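You operate a simulated robot arm through the tools that you are given. There is no shell and no other tool.

The job below is to be done with a simulated robot arm. You get a single attempt, and the scene is never put back.

Task
Set the controls near the top of the pale table. At the end: the white switch is switched on; the white speed dial is turned to mid; the tilt dial is turned to steep; the blue switch is switched on; whatever was shut is shut again. Leave all else as you found it, and nothing knocked over.

Only the result counts: the job must be done as asked and must still hold three seconds after the hand-in. Knocking over, shifting, dropping, spilling or breaking anything else fails it.

Robot
A 7-joint arm with a two-finger parallel gripper, fixed in place. Base frame: the origin is on the floor under the middle of its stand, x ahead of it, y to its left, z up; the work surface is at about z = 80. Lengths are in cm, angles in degrees, forces in N, time in s.
It reaches about 124.7 cm from its shoulder. Its first joint turns from -132.0 to 132.0 degrees. Payload 3.91 kg.
Tool frame: the origin (TCP) lies between the finger pads and is the grasp point; the fingertips stand 3 cm ahead of it; z points along the fingers, y is the line along which they close. Largest opening 11 cm; finger width 2, thickness 1; the body of the gripper, 4.8 by 11.2 cm, starts 5.5 cm behind the TCP.
Orientation is told as [roll, pitch, yaw] about the base's x, y, z axes, in that order, counted from this pose: with the fingers straight down and closing along the base's y, the tool's x points along the base's -x, its y along +y and its z along -z.

Tools
- The arm moves only by the tool nudge_tool. Its argument "series" is a list of rows, each an object (a shift or turn left out is 0, a gripper value left out holds the last) with "translation": the shift along the tool's x, y, z in cm, a list of three; "angular": the turn, a rotation vector about the tool's x, y, z in degrees, a list of three; "jaw": the gripper command, from -1 (fully open) to 1 (shut), values between in proportion. In form: [{"translation": [tx, ty, tz], "angular": [rx, ry, rz], "jaw": jaw}, ...]. A call has 1 to 20 rows; each row shifts and turns the commanded pose from where the row before left it, along the tool's axes as they then stand. A row lasts 0.2 s, in which the tool goes at most 5 cm and 8.6 degrees; a call with a longer step from one row to the next is refused whole, and so is a gripper value outside its range. A pose out of reach is approached as far as the arm can. The call stops where the force on the tool passes 40 N (or 10 N more than at its start, if that is more) or the arm is blocked; 0.2 s more then pass. The fingers move at their own pace (about 10.8 cm/s each) and stop on an object; they squeeze with about 22 N. The grip force told is the motor's: it shows also when the fingers shut on nothing. Time passes only in rows, and 0.2 s behind the last, so rows that do not move let the fingers close. The reply holds the time, the measured pose of the TCP, the force on the tool along the base axes, the opening and the grip force, in the units named above and with some noise, with the torque about the TCP (base axes, N m) and any sound that the robot's microphone picked up, and new pictures: "views" is both (left out), scene, wrist or none.
- Cameras (640 x 400 px; columns grow to the right, rows downward): "scene" is fixed at [40, -49.9, 158.49]; the picture's right is [1.00, 0.01, 0.00], its down [0.01, -0.43, -0.90] and it looks along [-0.01, 0.90, -0.43] (base axes); focal length 315 px, centre (320, 200). "wrist" rides on the gripper at [7.2, 1.7, -10.3] in the tool frame; the picture's right is [-0.23, 0.97, 0.00], its down [-0.76, -0.18, -0.62] and it looks along [-0.61, -0.14, 0.78] (tool axes); focal length 222 px, centre (320, 200). There is no depth. A picture from a camera that has moved, and an enlarged one, comes with that camera's place and axes in the base frame and with its lens.
- zoom(camera, box): a new picture of the part [left, top, right, bottom] of that camera's present view, enlarged. It takes no simulated time.
- hand_in(): hands the job in; it is judged then, once.

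Places have to be worked out from the pictures, the camera data and where the tool is seen. Open the gripper and draw the arm clear of the work before you hand the job in, unless the task says otherwise.

The tools are called after "Emit:" by a JSON object that holds its "api" and its "payload". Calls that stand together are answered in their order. nudge_tool: Moves the arm, as the interface text tells. Its arguments: {"type":"object","properties":{"series":{"type":"array"},"views":{"type":"string","enum":["both","scene","wrist","none"]}},"required":["series"]} The other tools are called the same way: zoom (camera, box) takes an enlarged picture of a part of a camera's view; hand_in () hands the job in.

At the start:

```text
time: 0.0
position: [29.24, 56.87, 112.38]
tool_rot: [0.0, 0.0, 0.0]
ft_force: [-0.3, -0.4, -0.7]
moment: [0.0, 0.02, 0.03]
width: 10.99
gripper_force: 0.1
```

scene: 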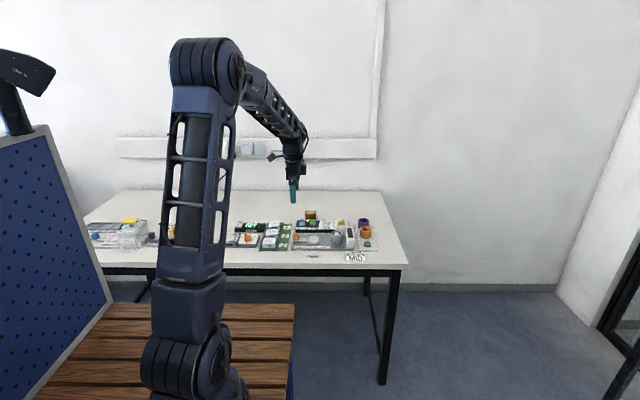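
wrist: 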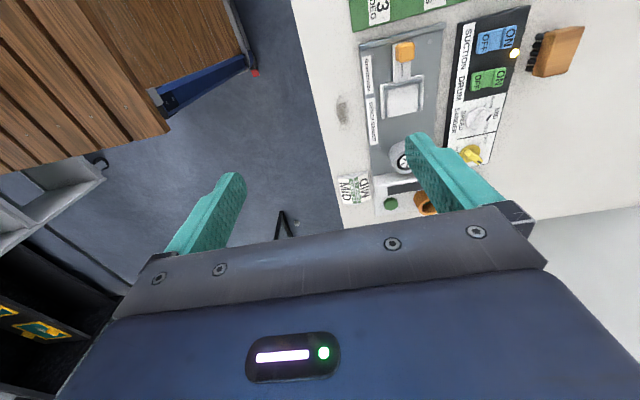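

I start by looking closely at both views to find out what is on the table.

Emit:
{"api": "zoom", "payload": {"camera": "scene", "box": [220, 200, 400, 275]}}

Emit:
{"api": "zoom", "payload": {"camera": "scene", "box": [70, 200, 250, 275]}}

Emit:
{"api": "zoom", "payload": {"camera": "wrist", "box": [320, 0, 640, 220]}}

```text
3.56 times, centred on (310, 238) of scene
camera zoom: at [40.0, -49.9, 158.49], right [1.0, 0.01, 0.0], down [0.01, -0.43, -0.9], along [-0.01, 0.9, -0.43], focal length 1119 px, centre (356, 67)
```

zoom: 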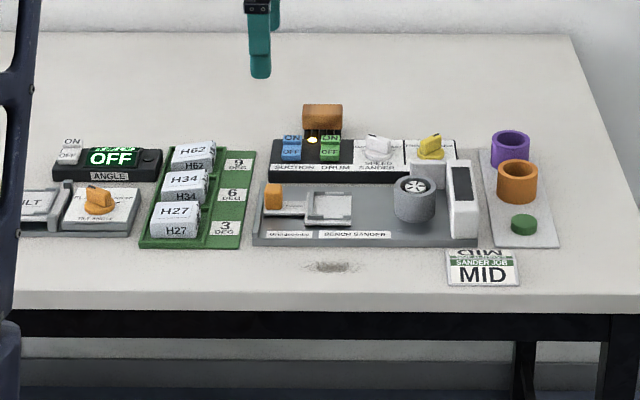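

```text
3.56 times, centred on (160, 238) of scene
camera zoom: at [40.0, -49.9, 158.49], right [1.0, 0.01, 0.0], down [0.01, -0.43, -0.9], along [-0.01, 0.9, -0.43], focal length 1119 px, centre (889, 67)
```

zoom: 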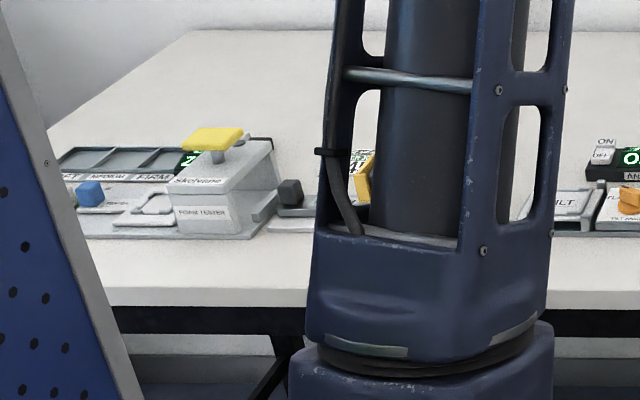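

```text
1.82 times, centred on (480, 110) of wrist
camera zoom: at [21.98, 58.48, 122.64], right [0.23, 0.97, 0.0], down [0.76, -0.18, 0.62], along [0.61, -0.14, -0.78], focal length 404 px, centre (29, 364)
```

zoom: 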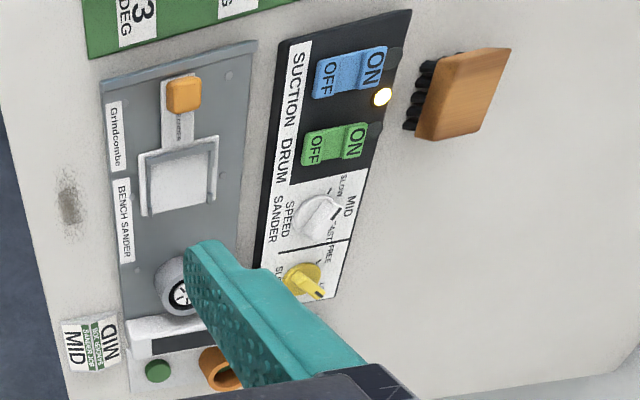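

The panels line up along y≈70–90 cm with the angle/tilt station around x≈0 and the sander panel around x≈30. I close the fingers for a clearer view and carry the wrist camera at the same height over the left station.

Emit:
{"api": "nudge_tool", "payload": {"series": [{"translation": [4.2, 1.4, 0], "jaw": 1}, {"translation": [4.2, 1.4, 0]}, {"translation": [4.2, 1.4, 0]}, {"translation": [4.2, 1.4, 0]}, {"translation": [4.2, 1.4, 0]}, {"translation": [4.2, 1.4, 0]}, {"translation": [4.2, 1.4, 0]}, {"translation": [4.2, 1.4, 0]}, {"translation": [4.2, 1.4, 0]}, {"translation": [4.2, 1.4, 0]}, {"translation": [0, 0, 0]}]}}

```text
time: 2.4
position: [-12.76, 70.72, 112.27]
tool_rot: [0.1, 0.0, 0.1]
ft_force: [0.8, -0.6, 0.0]
moment: [0.02, 0.04, 0.01]
width: 0.0
gripper_force: 21.6
camera wrist: at [-20.09, 72.31, 122.62], right [0.23, 0.97, 0.0], down [0.76, -0.18, 0.62], along [0.61, -0.14, -0.78], focal length 222 px, centre (320, 200)
```

scene: 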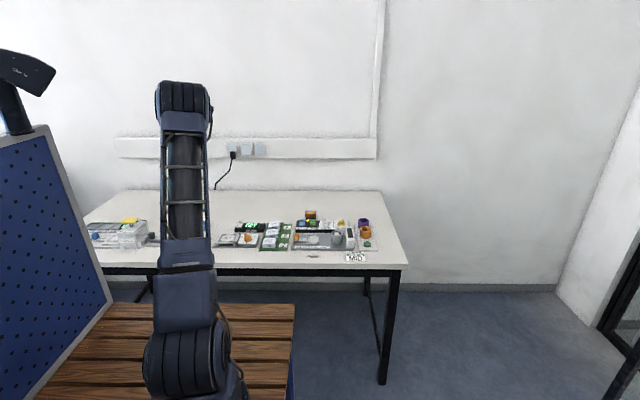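
wrist: 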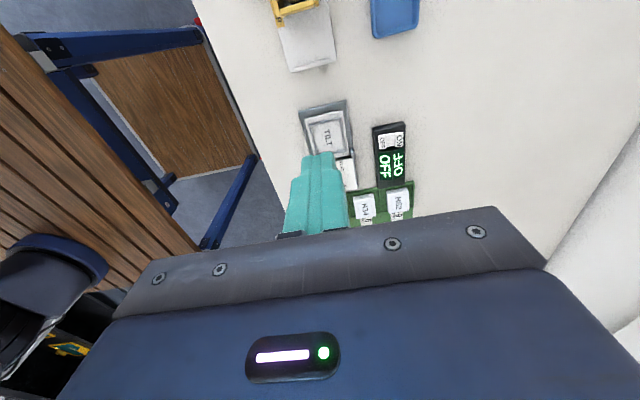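

The left station now appears as a cover labelled "TILT" plus a dial plate and the ANGLE display. I zoom on both views for detail.

Emit:
{"api": "zoom", "payload": {"camera": "wrist", "box": [260, 0, 460, 225]}}

Emit:
{"api": "zoom", "payload": {"camera": "scene", "box": [205, 205, 305, 265]}}

Emit:
{"api": "zoom", "payload": {"camera": "scene", "box": [285, 205, 385, 265]}}

```text
1.78 times, centred on (360, 112) of wrist
camera zoom: at [-20.09, 72.31, 122.62], right [0.23, 0.97, 0.0], down [0.76, -0.18, 0.62], along [0.61, -0.14, -0.78], focal length 395 px, centre (249, 356)
```

zoom: 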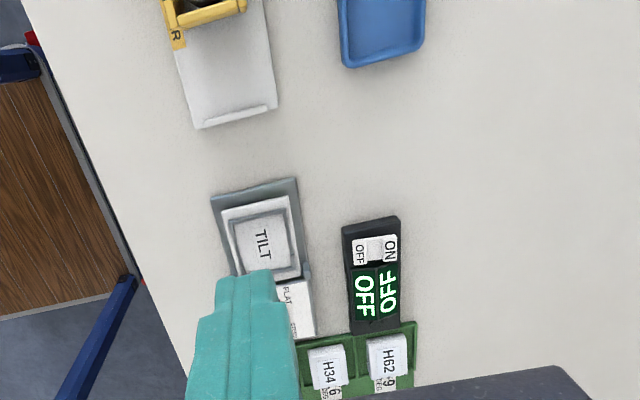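

```text
6.40 times, centred on (255, 235) of scene
camera zoom: at [40.0, -49.9, 158.49], right [1.0, 0.01, 0.0], down [0.01, -0.43, -0.9], along [-0.01, 0.9, -0.43], focal length 2014 px, centre (736, -24)
```

zoom: 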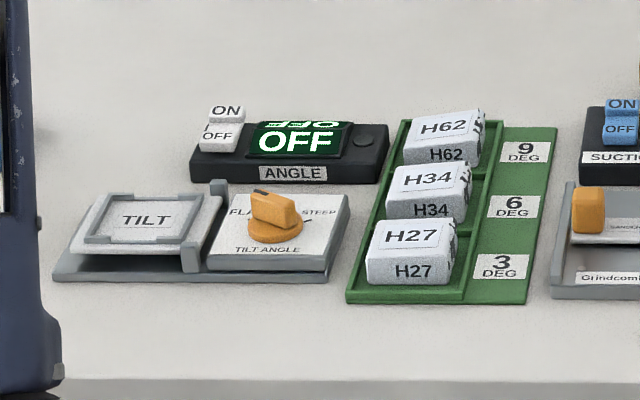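

```text
6.40 times, centred on (335, 235) of scene
camera zoom: at [40.0, -49.9, 158.49], right [1.0, 0.01, 0.0], down [0.01, -0.43, -0.9], along [-0.01, 0.9, -0.43], focal length 2014 px, centre (224, -24)
```

zoom: 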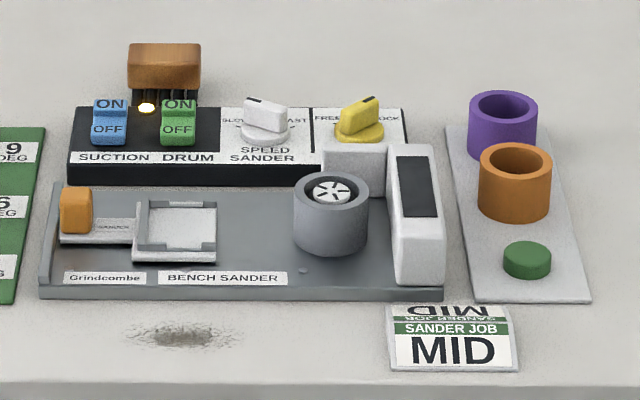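

The tilt dial's mark appears near FLAT, the speed dial's near SLOW, and the two switches look off. I check the left of the table as well for other white or blue switches and covers.

Emit:
{"api": "zoom", "payload": {"camera": "scene", "box": [75, 205, 175, 265]}}

Emit:
{"api": "zoom", "payload": {"camera": "wrist", "box": [340, 90, 440, 220]}}

Emit:
{"api": "zoom", "payload": {"camera": "scene", "box": [300, 205, 355, 238]}}

```text
6.40 times, centred on (125, 235) of scene
camera zoom: at [40.0, -49.9, 158.49], right [1.0, 0.01, 0.0], down [0.01, -0.43, -0.9], along [-0.01, 0.9, -0.43], focal length 2014 px, centre (1568, -24)
```

zoom: 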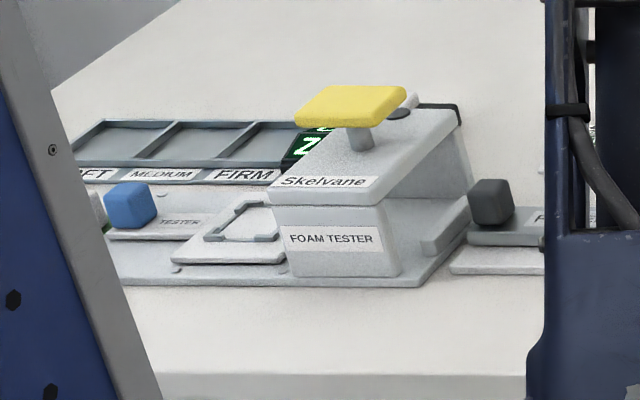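

```text
3.08 times, centred on (390, 155) of wrist
camera zoom: at [-20.09, 72.31, 122.62], right [0.23, 0.97, 0.0], down [0.76, -0.18, 0.62], along [0.61, -0.14, -0.78], focal length 684 px, centre (105, 338)
```

zoom: 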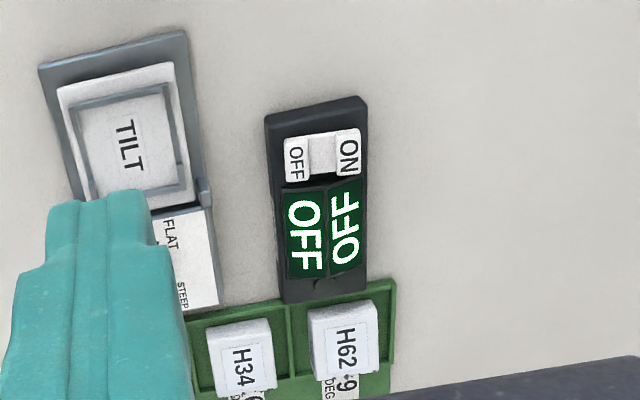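

```text
11.64 times, centred on (328, 222) of scene
camera zoom: at [40.0, -49.9, 158.49], right [1.0, 0.01, 0.0], down [0.01, -0.43, -0.9], along [-0.01, 0.9, -0.43], focal length 3662 px, centre (233, -50)
```

zoom: 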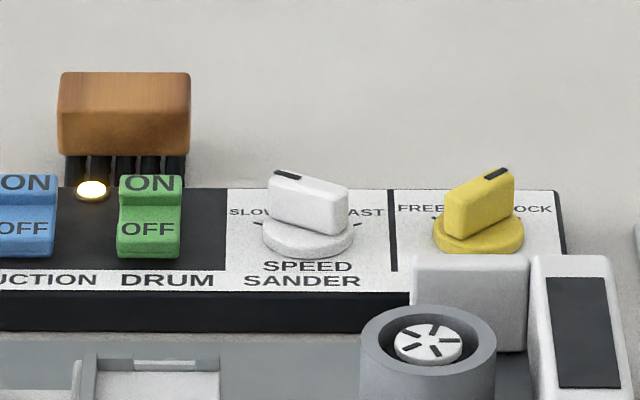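

Next I bring the camera closer over the angle/tilt station to read dial marks and the rocker state, keeping the fingertips well above everything.

Emit:
{"api": "nudge_tool", "payload": {"series": [{"translation": [-3.5, 0, 2]}, {"translation": [-3.5, 0, 2]}, {"translation": [-3.5, 0, 2]}, {"translation": [-3.5, 0, 2]}, {"translation": [-2, 0, 2]}, {"translation": [0, 0, 2]}, {"translation": [0, 0, 0]}], "views": "both"}}

Emit:
{"api": "zoom", "payload": {"camera": "wrist", "box": [260, 0, 500, 150]}}

```text
time: 4.0
position: [3.34, 70.8, 100.37]
tool_rot: [0.0, 0.0, 0.0]
ft_force: [0.6, 0.5, 0.2]
moment: [-0.01, 0.01, 0.0]
width: 0.01
gripper_force: 21.9
camera wrist: at [-3.84, 72.44, 110.69], right [0.23, 0.97, 0.0], down [0.76, -0.18, 0.62], along [0.61, -0.14, -0.78], focal length 222 px, centre (320, 200)
```

scene: 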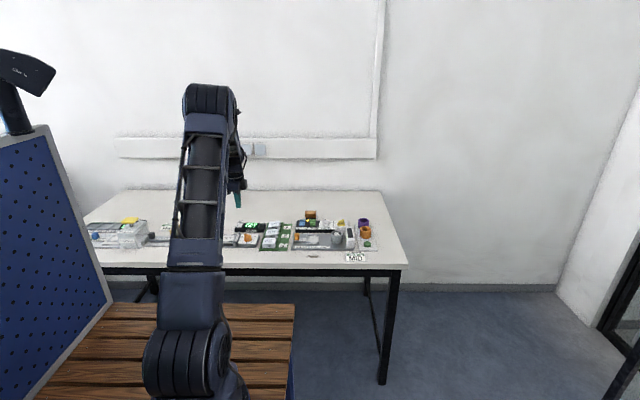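
wrist: 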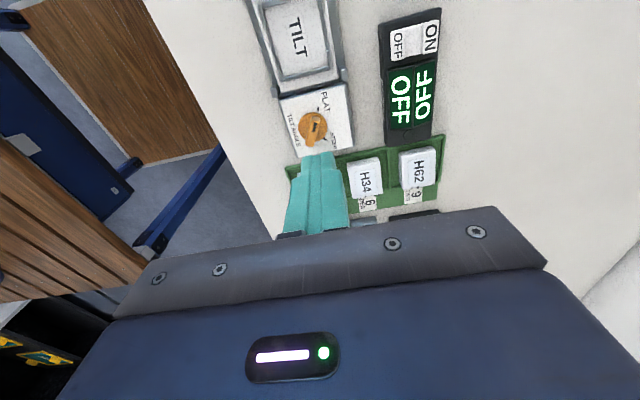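

```text
2.67 times, centred on (380, 75) of wrist
camera zoom: at [-3.84, 72.44, 110.69], right [0.23, 0.97, 0.0], down [0.76, -0.18, 0.62], along [0.61, -0.14, -0.78], focal length 592 px, centre (160, 533)
```

zoom: 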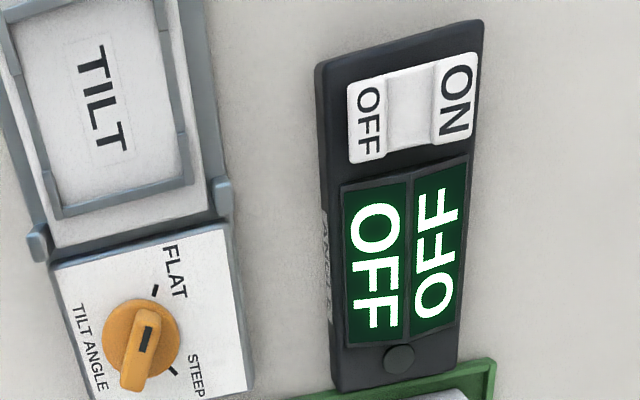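

The ON half of the white rocker works out at about (-0.2, 82.9, 83.5) from both cameras. I move the closed fingertips above it and stop about 5 cm high to check alignment.

Emit:
{"api": "nudge_tool", "payload": {"series": [{"translation": [1.2, 4.1, 0]}, {"translation": [1.2, 4.1, 0]}, {"translation": [1.1, 4.1, 0]}, {"translation": [0, 0, 2.8]}, {"translation": [0, 0, 2.8]}, {"translation": [0, 0, 2.8]}, {"translation": [0, 0, 0]}]}}

Emit:
{"api": "zoom", "payload": {"camera": "wrist", "box": [200, 50, 440, 250]}}

Emit:
{"api": "zoom", "payload": {"camera": "scene", "box": [205, 195, 305, 265]}}

```text
time: 5.6
position: [-0.19, 83.02, 91.78]
tool_rot: [0.0, 0.0, 0.0]
ft_force: [-0.3, -0.6, 0.1]
moment: [-0.03, -0.01, -0.02]
width: 0.0
gripper_force: 22.0
camera wrist: at [-7.46, 84.64, 102.08], right [0.23, 0.97, 0.0], down [0.76, -0.18, 0.62], along [0.61, -0.14, -0.78], focal length 222 px, centre (320, 200)
```

scene: 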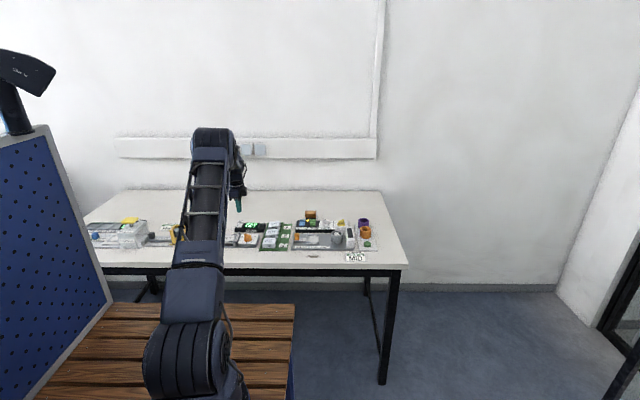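
wrist: 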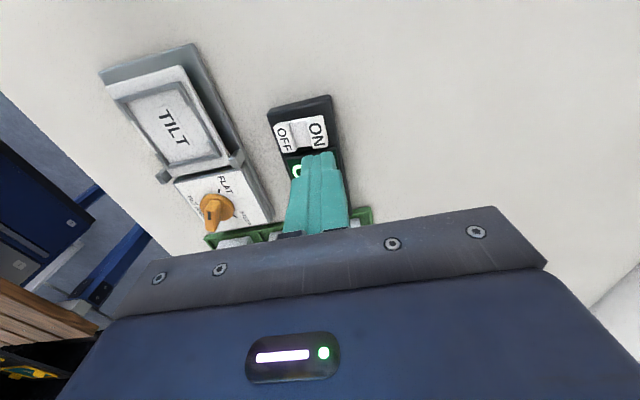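

```text
2.00 times, centred on (320, 150) of wrist
camera zoom: at [-7.46, 84.64, 102.08], right [0.23, 0.97, 0.0], down [0.76, -0.18, 0.62], along [0.61, -0.14, -0.78], focal length 444 px, centre (320, 300)
```

zoom: 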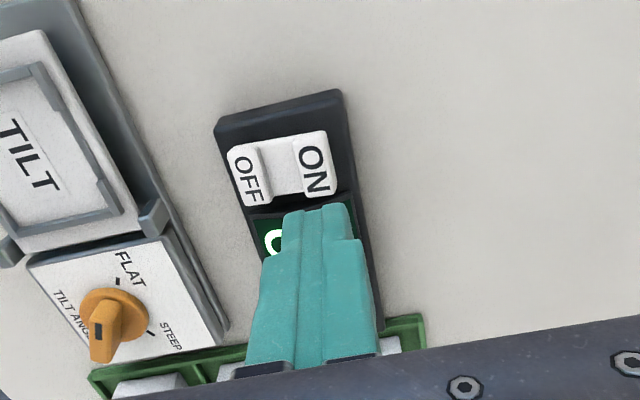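

```text
5.71 times, centred on (255, 230) of scene
camera zoom: at [40.0, -49.9, 158.49], right [1.0, 0.01, 0.0], down [0.01, -0.43, -0.9], along [-0.01, 0.9, -0.43], focal length 1798 px, centre (691, 29)
```

zoom: 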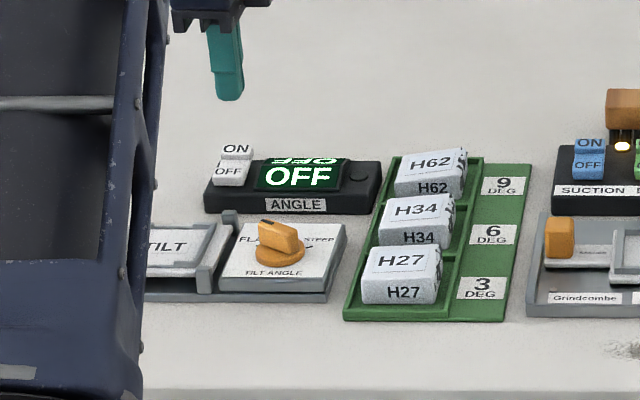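

Both views agree that the fingertips are above the ON half. I lower them slowly and press until the force or the display shows it has switched.

Emit:
{"api": "nudge_tool", "payload": {"series": [{"translation": [0, 0, 2.2]}, {"translation": [0, 0, 2.0]}, {"translation": [0, 0, 0.4]}, {"translation": [0, 0, 0.3]}, {"translation": [0, 0, 0.3]}, {"translation": [0, 0, 0.0]}], "views": "both"}}

Emit:
{"api": "zoom", "payload": {"camera": "scene", "box": [205, 195, 305, 265]}}

```text
time: 7.0
position: [-0.24, 82.98, 86.6]
tool_rot: [0.0, 0.1, 0.0]
ft_force: [-0.5, 0.0, 0.2]
moment: [-0.02, 0.01, -0.01]
width: 0.0
gripper_force: 22.1
camera wrist: at [-7.51, 84.74, 96.99], right [0.23, 0.97, 0.0], down [0.76, -0.18, 0.62], along [0.61, -0.14, -0.78], focal length 222 px, centre (320, 200)
```

scene: 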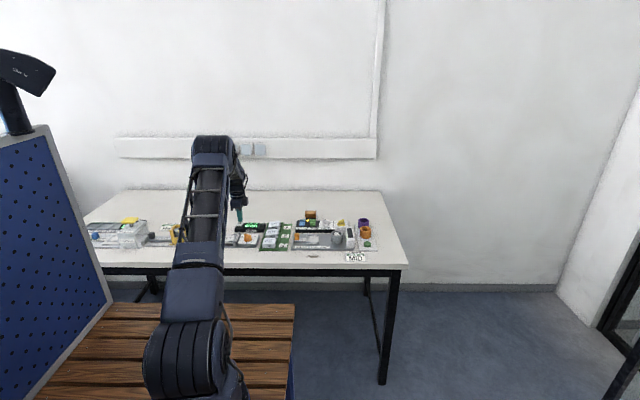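
wrist: 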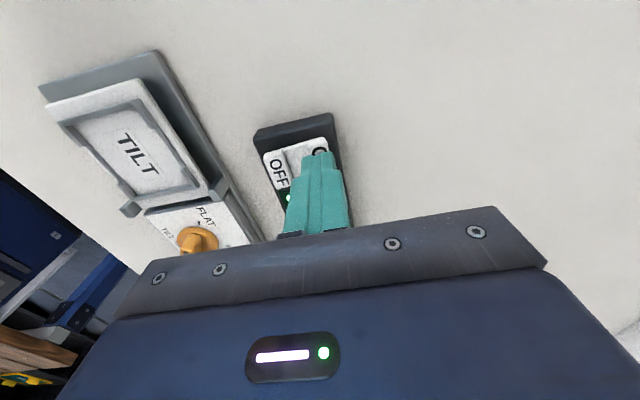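

```text
5.71 times, centred on (255, 230) of scene
camera zoom: at [40.0, -49.9, 158.49], right [1.0, 0.01, 0.0], down [0.01, -0.43, -0.9], along [-0.01, 0.9, -0.43], focal length 1798 px, centre (691, 29)
```

zoom: 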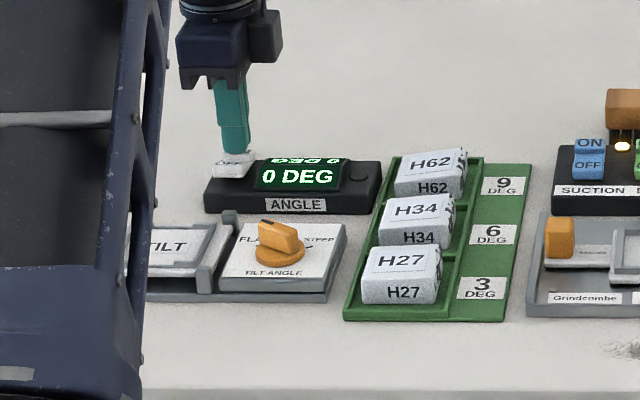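

The display changed to "0 DEG", so the white switch is on. I lift straight up and check that it stays on.

Emit:
{"api": "nudge_tool", "payload": {"series": [{"translation": [0, 0, 0.3]}, {"translation": [0, 0, -2]}, {"translation": [0, 0, -4]}, {"translation": [0, 0, -4]}, {"translation": [0, 0, 0]}], "views": "both"}}

Emit:
{"api": "zoom", "payload": {"camera": "scene", "box": [205, 195, 305, 265]}}

Emit:
{"api": "zoom", "payload": {"camera": "wrist", "box": [160, 50, 400, 250]}}

```text
time: 8.2
position: [-0.36, 83.31, 96.52]
tool_rot: [0.0, 0.0, -0.1]
ft_force: [-0.8, -0.1, -0.2]
moment: [-0.02, -0.04, 0.01]
width: 0.0
gripper_force: 22.3
camera wrist: at [-7.67, 84.92, 106.81], right [0.23, 0.97, 0.0], down [0.76, -0.18, 0.62], along [0.61, -0.14, -0.78], focal length 222 px, centre (320, 200)
```

scene: 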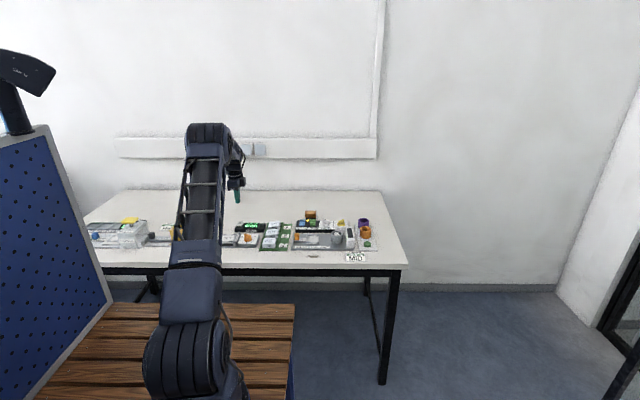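
wrist: 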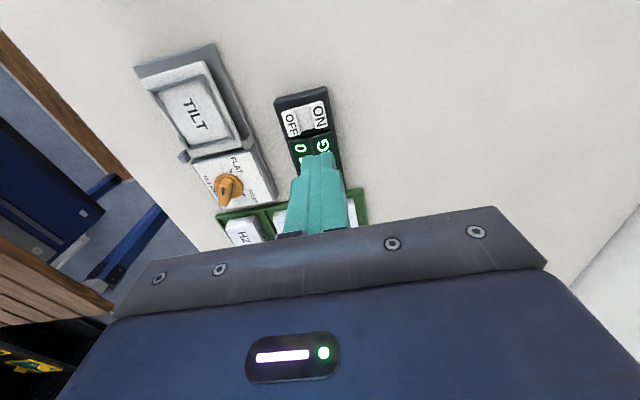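

```text
5.71 times, centred on (255, 230) of scene
camera zoom: at [40.0, -49.9, 158.49], right [1.0, 0.01, 0.0], down [0.01, -0.43, -0.9], along [-0.01, 0.9, -0.43], focal length 1798 px, centre (691, 29)
```

zoom: 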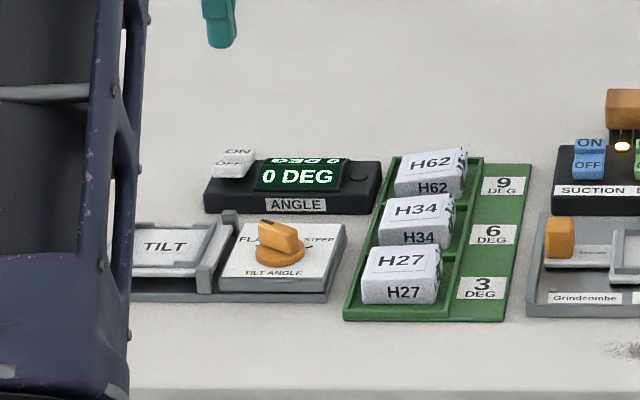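

```text
2.00 times, centred on (280, 150) of wrist
camera zoom: at [-7.67, 84.92, 106.81], right [0.23, 0.97, 0.0], down [0.76, -0.18, 0.62], along [0.61, -0.14, -0.78], focal length 444 px, centre (400, 300)
```

zoom: 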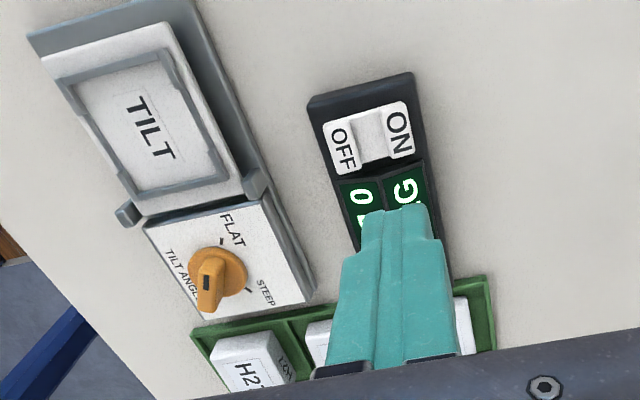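

White switch is on and holds. The tilt dial's centre works out near (6.3, 69.0), handle top around z≈84.7, pointing at FLAT (about 150° in the table plane), with STEEP about 120° clockwise from it. I move above it and turn the tool about +134° in the air so that the turn can later be done toward the wrist's comfortable range.

Emit:
{"api": "nudge_tool", "payload": {"series": [{"translation": [-1.67, -3.58, 0], "jaw": -0.2}, {"translation": [-1.67, -3.58, 0]}, {"translation": [-1.67, -3.58, 0]}, {"translation": [-1.67, -3.58, 0]}, {"angular": [0, 0, -8.4]}, {"angular": [0, 0, -8.4]}, {"angular": [0, 0, -8.4]}, {"angular": [0, 0, -8.4]}, {"angular": [0, 0, -8.4]}, {"angular": [0, 0, -8.4]}, {"angular": [0, 0, -8.4]}, {"angular": [0, 0, -8.4]}, {"angular": [0, 0, -8.4]}, {"angular": [0, 0, -8.4]}, {"angular": [0, 0, -8.4]}, {"angular": [0, 0, -8.4]}, {"angular": [0, 0, -8.4]}, {"angular": [0, 0, -8.4]}, {"angular": [0, 0, -8.4]}, {"angular": [0, 0, -8.4]}], "views": "both"}}

Emit:
{"api": "zoom", "payload": {"camera": "wrist", "box": [220, 60, 460, 260]}}

```text
time: 12.4
position: [6.52, 68.75, 96.43]
tool_rot: [0.0, -0.1, 134.6]
ft_force: [0.1, -0.6, -0.6]
moment: [0.02, 0.02, 0.02]
width: 6.58
gripper_force: 0.0
camera wrist: at [10.22, 62.42, 106.74], right [-0.85, -0.52, 0.0], down [-0.41, 0.67, 0.62], along [-0.33, 0.53, -0.78], focal length 222 px, centre (320, 200)
```

scene: 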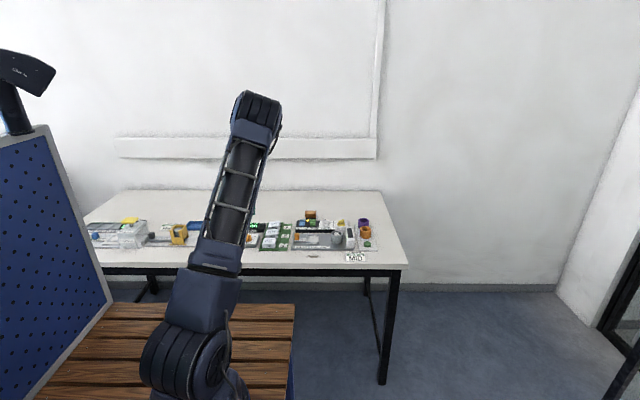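
wrist: 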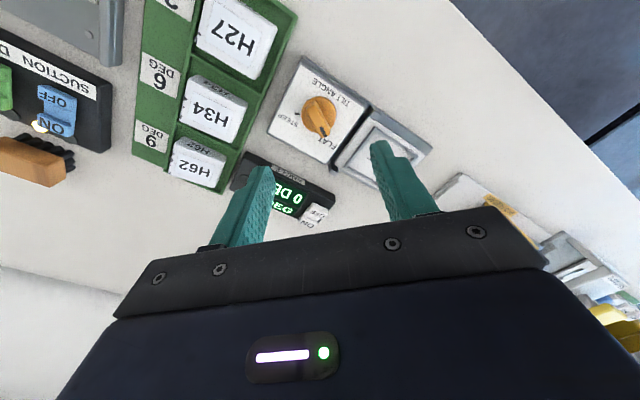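

```text
2.00 times, centred on (340, 160) of wrist
camera zoom: at [10.22, 62.42, 106.74], right [-0.85, -0.52, 0.0], down [-0.41, 0.67, 0.62], along [-0.33, 0.53, -0.78], focal length 444 px, centre (280, 280)
```

zoom: 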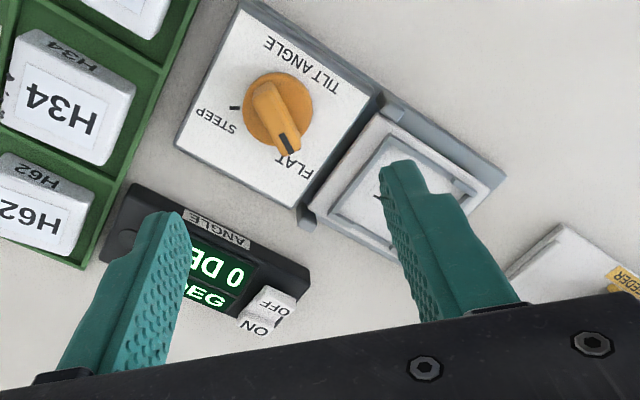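

The turned view clearly shows the dial: centre ≈ (6.4, 69.0), handle at ≈146° pointing to FLAT, STEEP tick at ≈33°. I finish turning to line the fingers across the handle, centre, and go down to about 1 cm above the handle for a check.

Emit:
{"api": "nudge_tool", "payload": {"series": [{"angular": [0, 0, -6.2]}, {"angular": [0, 0, -6.2]}, {"translation": [-0.24, -0.14, 1.0]}, {"translation": [0, 0, 2.5]}, {"translation": [0, 0, 2.5]}, {"translation": [0, 0, 1.5]}, {"translation": [0, 0, 0]}], "views": "both"}}

Emit:
{"api": "zoom", "payload": {"camera": "wrist", "box": [220, 60, 460, 260]}}

```text
time: 14.0
position: [6.31, 68.96, 89.0]
tool_rot: [0.0, 0.0, 146.8]
ft_force: [-1.5, 0.3, 0.4]
moment: [-0.02, -0.01, 0.0]
width: 6.61
gripper_force: 0.0
camera wrist: at [11.45, 63.6, 99.28], right [-0.72, -0.69, 0.0], down [-0.54, 0.57, 0.62], along [-0.43, 0.45, -0.78], focal length 222 px, centre (320, 200)
```

scene: 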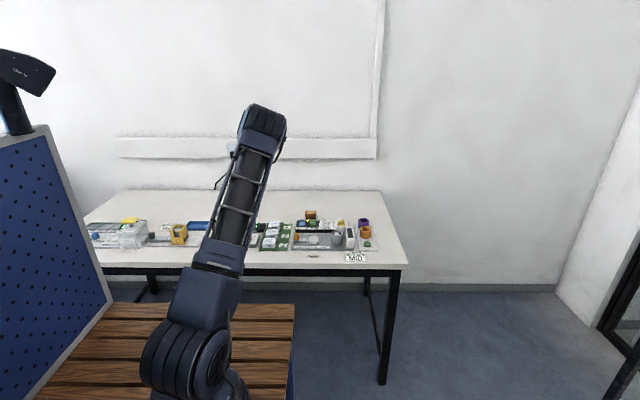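
wrist: 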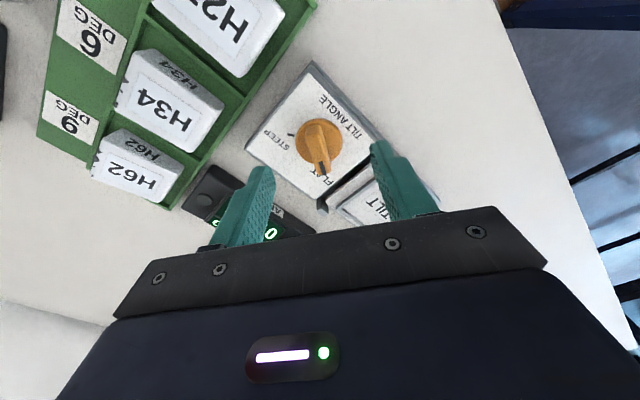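

```text
2.00 times, centred on (340, 160) of wrist
camera zoom: at [11.45, 63.6, 99.28], right [-0.72, -0.69, 0.0], down [-0.54, 0.57, 0.62], along [-0.43, 0.45, -0.78], focal length 444 px, centre (280, 280)
```

zoom: 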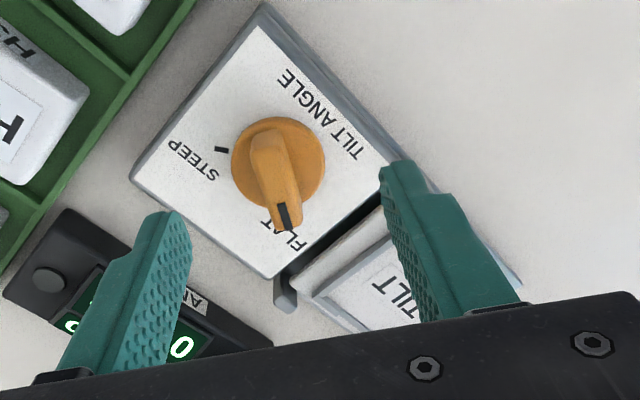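

The handle is centred between the fingers (handle centre ≈ (6.45, 68.97), angle ≈147°). I lower so the tips sit beside the handle just above its disc, then close gently.

Emit:
{"api": "nudge_tool", "payload": {"series": [{"translation": [0.1, -0.08, 1.0]}, {"translation": [0, 0, 1.0]}, {"translation": [0, 0, 0.4]}, {"translation": [0, 0, 0.2]}, {"translation": [0, 0, 0]}], "views": "wrist"}}

Emit:
{"api": "zoom", "payload": {"camera": "wrist", "box": [220, 60, 460, 260]}}

```text
time: 15.2
position: [6.38, 69.14, 86.33]
tool_rot: [0.1, 0.0, 146.9]
ft_force: [-0.4, -0.5, -0.2]
moment: [0.02, 0.04, 0.0]
width: 6.61
gripper_force: 0.1
camera wrist: at [11.5, 63.67, 96.64], right [-0.72, -0.69, 0.0], down [-0.54, 0.57, 0.62], along [-0.43, 0.45, -0.78], focal length 222 px, centre (320, 200)
```

wrist: 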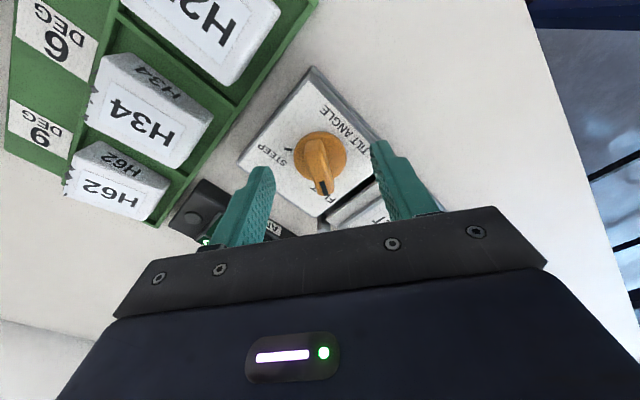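

```text
2.00 times, centred on (340, 160) of wrist
camera zoom: at [11.5, 63.67, 96.64], right [-0.72, -0.69, 0.0], down [-0.54, 0.57, 0.62], along [-0.43, 0.45, -0.78], focal length 444 px, centre (280, 280)
```

zoom: 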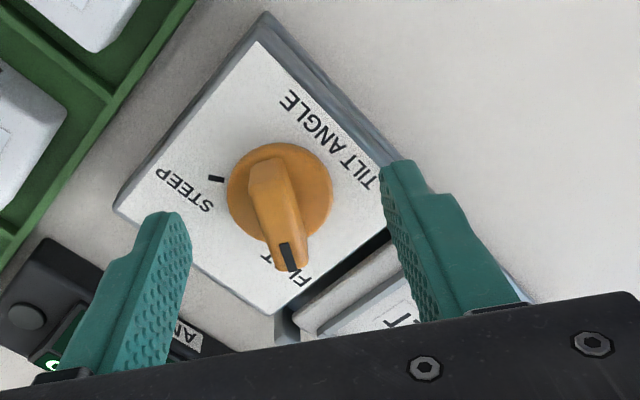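

The tips straddle the handle without contact. I close the fingers on it.

Emit:
{"api": "nudge_tool", "payload": {"series": [{"jaw": 1}, {"jaw": 1}, {"jaw": 1}], "views": "wrist"}}

Emit:
{"api": "zoom", "payload": {"camera": "wrist", "box": [220, 60, 460, 260]}}

```text
time: 16.0
position: [6.54, 69.2, 86.33]
tool_rot: [0.0, 0.0, 146.8]
ft_force: [1.1, 4.3, -2.3]
moment: [0.16, 0.15, 0.01]
width: 1.17
gripper_force: 44.9
camera wrist: at [11.52, 63.69, 96.65], right [-0.72, -0.69, 0.0], down [-0.54, 0.57, 0.62], along [-0.43, 0.45, -0.78], focal length 222 px, centre (320, 200)
```

wrist: 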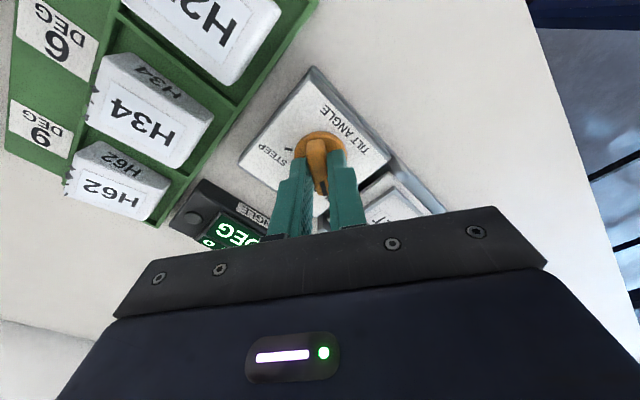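

```text
2.00 times, centred on (340, 160) of wrist
camera zoom: at [11.52, 63.69, 96.65], right [-0.72, -0.69, 0.0], down [-0.54, 0.57, 0.62], along [-0.43, 0.45, -0.78], focal length 444 px, centre (280, 280)
```

zoom: 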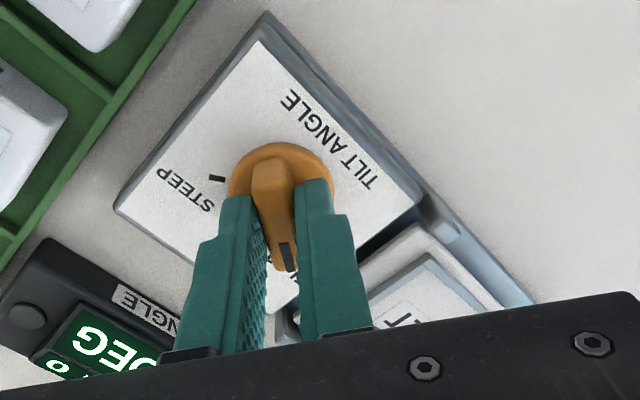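

The handle is gripped (width 1.17 cm) with a small side load, so I trim 0.1 cm and begin turning clockwise (seen from above) in small steps, checking force and torque.

Emit:
{"api": "nudge_tool", "payload": {"series": [{"translation": [0, -0.1, 0]}, {"angular": [0, 0, 5]}, {"angular": [0, 0, 5]}, {"angular": [0, 0, 5]}, {"angular": [0, 0, 5]}], "views": "wrist"}}

Emit:
{"api": "zoom", "payload": {"camera": "wrist", "box": [220, 60, 460, 260]}}

```text
time: 17.2
position: [6.32, 69.11, 86.34]
tool_rot: [0.0, -0.1, 126.8]
ft_force: [-6.3, -20.4, 15.3]
moment: [-0.84, -0.06, 0.02]
width: 1.19
gripper_force: 44.9
camera wrist: at [9.34, 62.23, 96.65], right [-0.92, -0.4, 0.0], down [-0.31, 0.72, 0.62], along [-0.25, 0.57, -0.78], focal length 222 px, centre (320, 200)
```

wrist: 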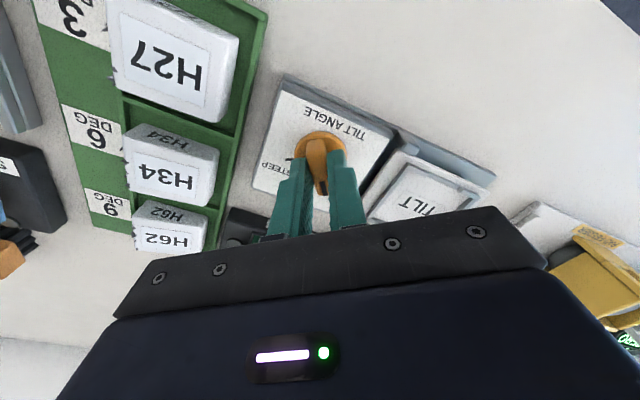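

```text
2.00 times, centred on (340, 160) of wrist
camera zoom: at [9.34, 62.23, 96.65], right [-0.92, -0.4, 0.0], down [-0.31, 0.72, 0.62], along [-0.25, 0.57, -0.78], focal length 444 px, centre (280, 280)
```

zoom: 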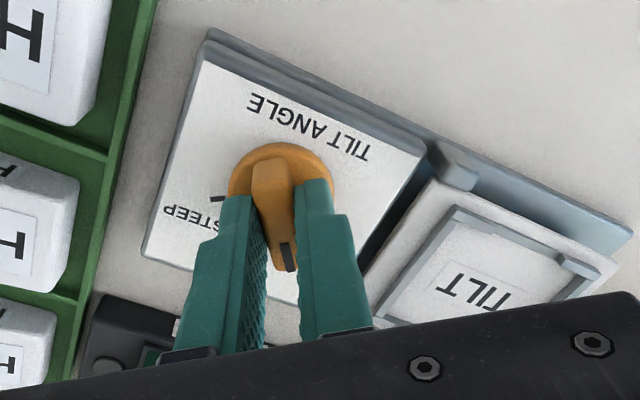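

The dial turns with the grip (the tilt plate is lifting too), but the side load is now -20 N in y, so my trim overshot. I shift back slightly and read the force before going on.

Emit:
{"api": "nudge_tool", "payload": {"series": [{"translation": [0.05, 0.08, 0]}, {"translation": [0, 0, 0]}], "views": "none"}}

```text
time: 17.8
position: [6.34, 69.11, 86.27]
tool_rot: [0.0, 0.0, 126.8]
ft_force: [-5.8, -16.1, 14.0]
moment: [-1.27, -0.51, 0.04]
width: 1.19
gripper_force: 45.4
```

The side force drops about 45 N per cm of shift, and a rigid grip over-constrains the dial. I loosen the fingers to about 1.6 cm so they only cradle the handle, and see the forces vanish.

Emit:
{"api": "nudge_tool", "payload": {"series": [{"jaw": 0.71}, {"jaw": 0.71}], "views": "both"}}

Emit:
{"api": "zoom", "payload": {"camera": "wrist", "box": [220, 60, 460, 260]}}

Emit:
{"api": "zoom", "payload": {"camera": "scene", "box": [205, 195, 305, 265]}}

```text
time: 18.4
position: [6.34, 69.14, 86.33]
tool_rot: [0.0, 0.0, 126.9]
ft_force: [-0.2, 0.7, 0.8]
moment: [0.01, 0.03, -0.04]
width: 1.63
gripper_force: 0.0
camera wrist: at [9.39, 62.29, 96.6], right [-0.92, -0.4, 0.0], down [-0.31, 0.72, 0.62], along [-0.25, 0.57, -0.78], focal length 222 px, centre (320, 200)
```

scene: 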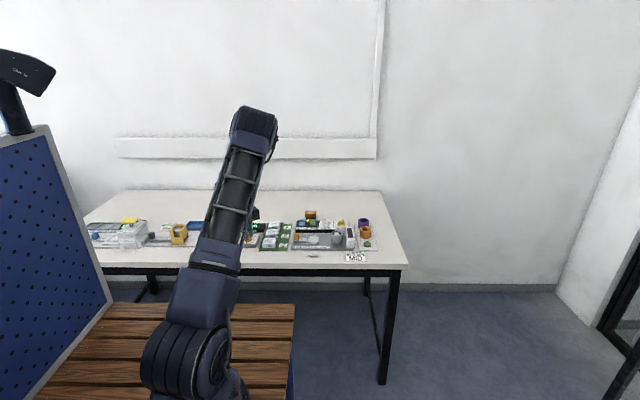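
wrist: 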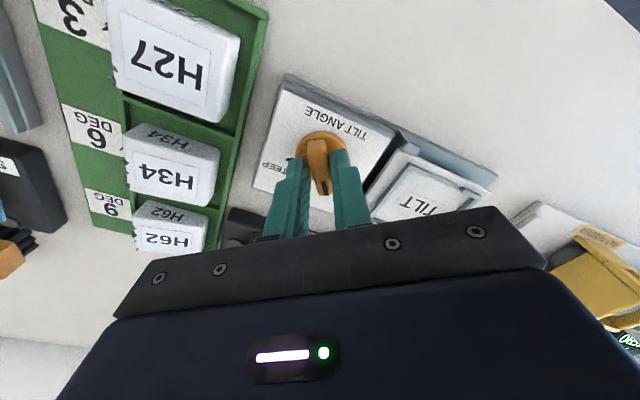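

```text
2.00 times, centred on (340, 160) of wrist
camera zoom: at [9.39, 62.29, 96.6], right [-0.92, -0.4, 0.0], down [-0.31, 0.72, 0.62], along [-0.25, 0.57, -0.78], focal length 444 px, centre (280, 280)
```

zoom: 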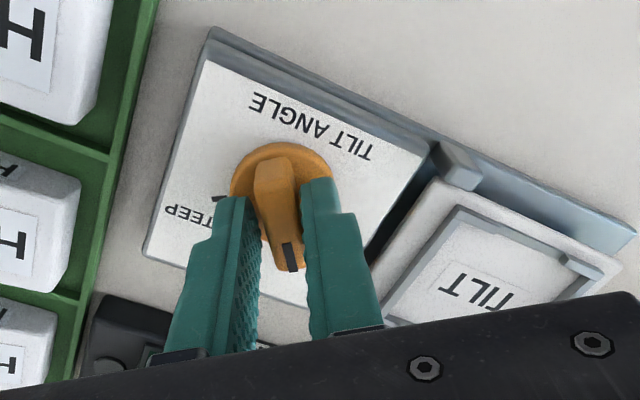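

```text
5.71 times, centred on (255, 230) of scene
camera zoom: at [40.0, -49.9, 158.49], right [1.0, 0.01, 0.0], down [0.01, -0.43, -0.9], along [-0.01, 0.9, -0.43], focal length 1798 px, centre (691, 29)
```

zoom: 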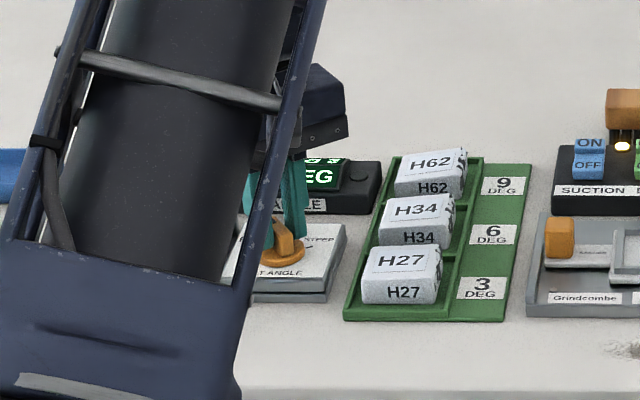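

Forces are zero and the dial stays where it was left. I carry on turning with this loose cradle, checking after 40°.

Emit:
{"api": "nudge_tool", "payload": {"series": [{"angular": [0, 0, 8]}, {"angular": [0, 0, 8]}, {"angular": [0, 0, 8]}, {"angular": [0, 0, 8]}, {"angular": [0, 0, 8]}, {}], "views": "wrist"}}

Emit:
{"api": "zoom", "payload": {"camera": "wrist", "box": [220, 60, 460, 260]}}

```text
time: 19.8
position: [6.43, 69.05, 86.29]
tool_rot: [0.0, 0.0, 86.7]
ft_force: [-3.0, -0.2, 0.5]
moment: [0.0, 0.14, 0.04]
width: 1.8
gripper_force: 1.8
camera wrist: at [4.31, 61.89, 96.6], right [-0.96, 0.28, 0.0], down [0.22, 0.75, 0.62], along [0.18, 0.6, -0.78], focal length 222 px, centre (320, 200)
```

wrist: 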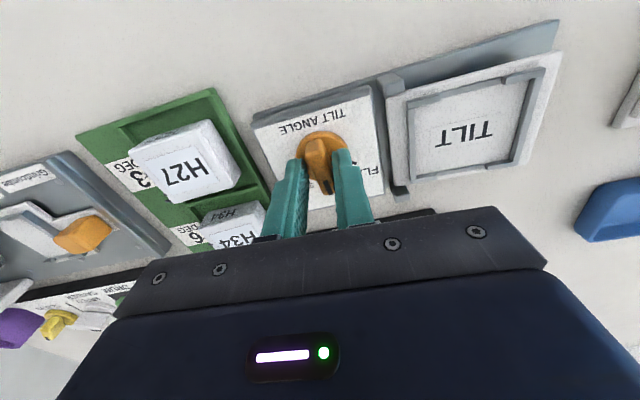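

```text
2.00 times, centred on (340, 160) of wrist
camera zoom: at [4.31, 61.89, 96.6], right [-0.96, 0.28, 0.0], down [0.22, 0.75, 0.62], along [0.18, 0.6, -0.78], focal length 444 px, centre (280, 280)
```

zoom: 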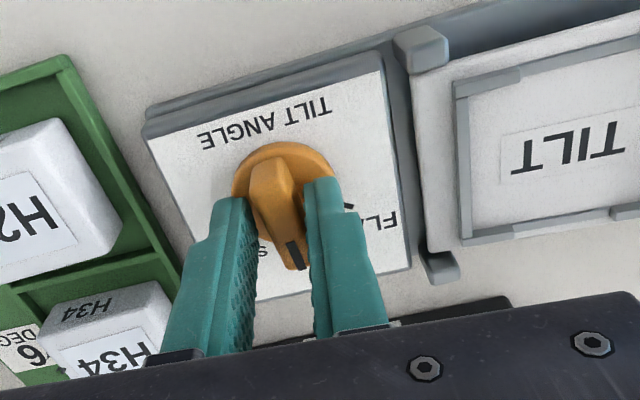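

The turn works with almost no load and the handle following a few degrees behind. I continue the remaining ~54° toward STEEP.

Emit:
{"api": "nudge_tool", "payload": {"series": [{"angular": [0, 0, 8]}, {"angular": [0, 0, 8]}, {"angular": [0, 0, 8]}, {"angular": [0, 0, 8]}, {"angular": [0, 0, 8]}, {"angular": [0, 0, 8]}, {}], "views": "wrist"}}

Emit:
{"api": "zoom", "payload": {"camera": "wrist", "box": [220, 60, 460, 260]}}

Emit:
{"api": "zoom", "payload": {"camera": "scene", "box": [205, 195, 305, 265]}}

```text
time: 21.4
position: [6.46, 69.06, 86.34]
tool_rot: [0.1, 0.1, 38.7]
ft_force: [-1.1, 1.9, -0.3]
moment: [0.04, 0.02, -0.01]
width: 1.68
gripper_force: 1.1
camera wrist: at [-0.22, 65.82, 96.6], right [-0.43, 0.9, 0.0], down [0.71, 0.34, 0.62], along [0.56, 0.27, -0.78], focal length 222 px, centre (320, 200)
```

wrist: 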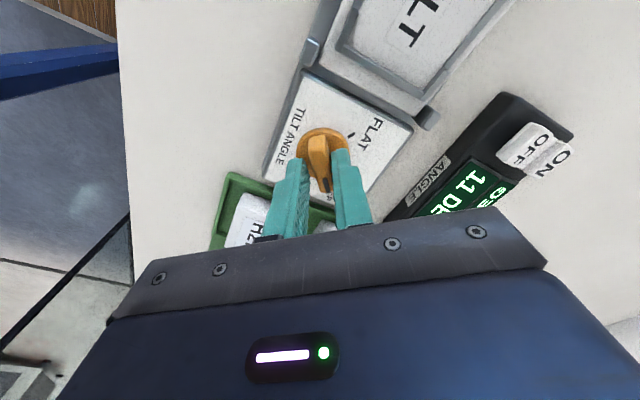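

```text
2.00 times, centred on (340, 160) of wrist
camera zoom: at [-0.22, 65.82, 96.6], right [-0.43, 0.9, 0.0], down [0.71, 0.34, 0.62], along [0.56, 0.27, -0.78], focal length 444 px, centre (280, 280)
```

zoom: 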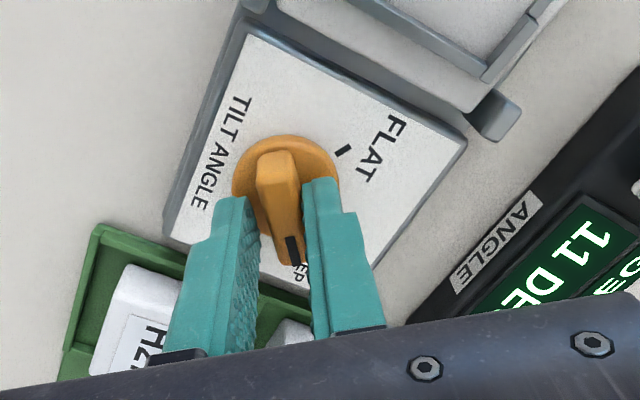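

```text
5.71 times, centred on (255, 230) of scene
camera zoom: at [40.0, -49.9, 158.49], right [1.0, 0.01, 0.0], down [0.01, -0.43, -0.9], along [-0.01, 0.9, -0.43], focal length 1798 px, centre (691, 29)
```

zoom: 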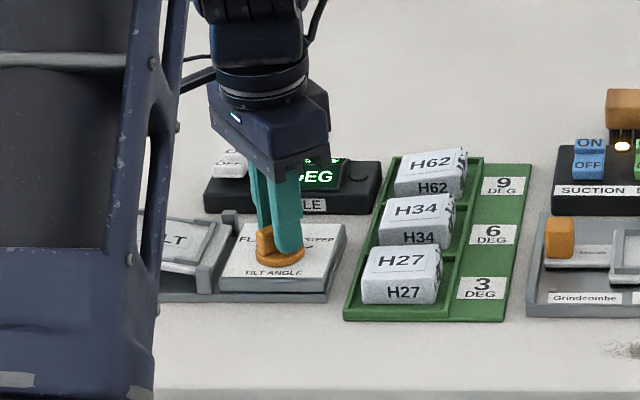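

The display reads 11 DEG and the handle is some degrees short of the STEEP tick (≈33–35°). I turn a further 5° and read the display again.

Emit:
{"api": "nudge_tool", "payload": {"series": [{"angular": [0, 0, 3]}, {"angular": [0, 0, 3]}, {}], "views": "wrist"}}

Emit:
{"api": "zoom", "payload": {"camera": "wrist", "box": [220, 60, 460, 260]}}

```text
time: 22.2
position: [6.5, 69.22, 86.28]
tool_rot: [0.0, 0.0, 32.8]
ft_force: [-1.8, 0.7, -0.6]
moment: [-0.01, 0.04, 0.02]
width: 1.68
gripper_force: 1.3
camera wrist: at [-0.6, 66.56, 96.58], right [-0.34, 0.94, 0.0], down [0.74, 0.26, 0.62], along [0.59, 0.21, -0.78], focal length 222 px, centre (320, 200)
```

wrist: 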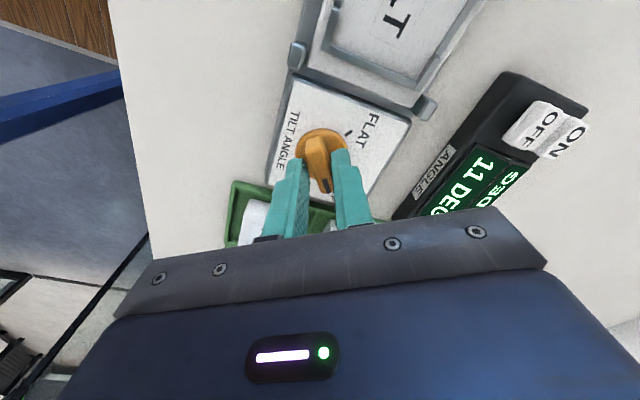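

```text
2.00 times, centred on (340, 160) of wrist
camera zoom: at [-0.6, 66.56, 96.58], right [-0.34, 0.94, 0.0], down [0.74, 0.26, 0.62], along [0.59, 0.21, -0.78], focal length 444 px, centre (280, 280)
```

zoom: 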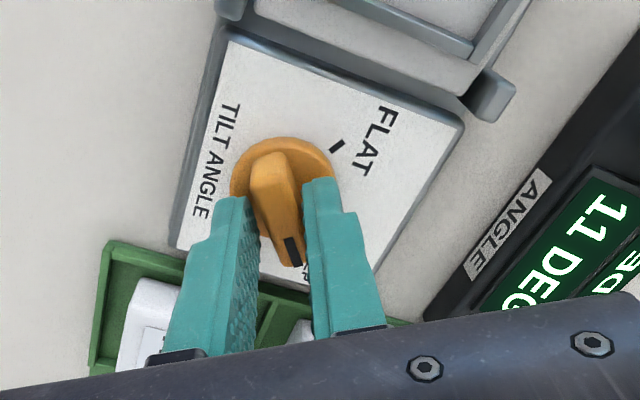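

Still 11 DEG with the handle lagging slightly. I narrow the fingers to about 1.25 cm, which brings the handle into line with the tool at ≈33°.

Emit:
{"api": "nudge_tool", "payload": {"series": [{"jaw": 0.77}, {"jaw": 0.77}, {}], "views": "wrist"}}

Emit:
{"api": "zoom", "payload": {"camera": "wrist", "box": [220, 60, 460, 260]}}

```text
time: 23.0
position: [6.39, 69.11, 86.24]
tool_rot: [0.0, -0.1, 32.8]
ft_force: [-0.8, 3.4, 0.5]
moment: [0.05, 0.02, -0.01]
width: 1.47
gripper_force: 2.6
camera wrist: at [-0.59, 66.56, 96.58], right [-0.34, 0.94, 0.0], down [0.74, 0.26, 0.62], along [0.59, 0.21, -0.78], focal length 222 px, centre (320, 200)
```

wrist: 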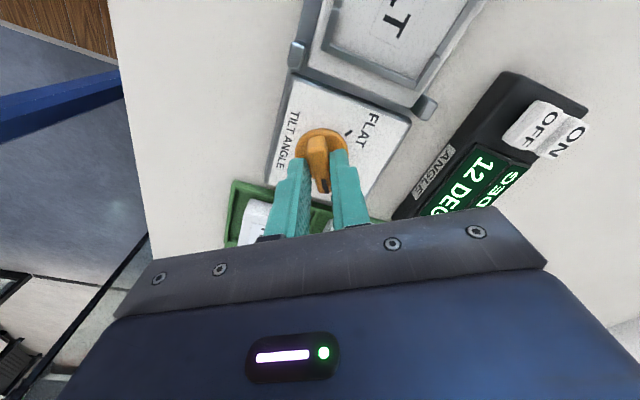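

```text
2.00 times, centred on (340, 160) of wrist
camera zoom: at [-0.59, 66.56, 96.58], right [-0.34, 0.94, 0.0], down [0.74, 0.26, 0.62], along [0.59, 0.21, -0.78], focal length 444 px, centre (280, 280)
```

zoom: 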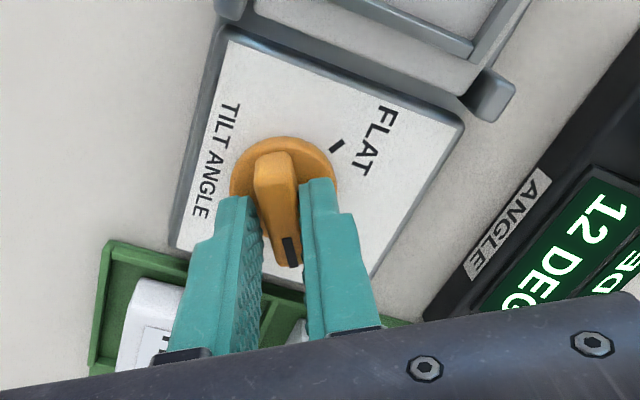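

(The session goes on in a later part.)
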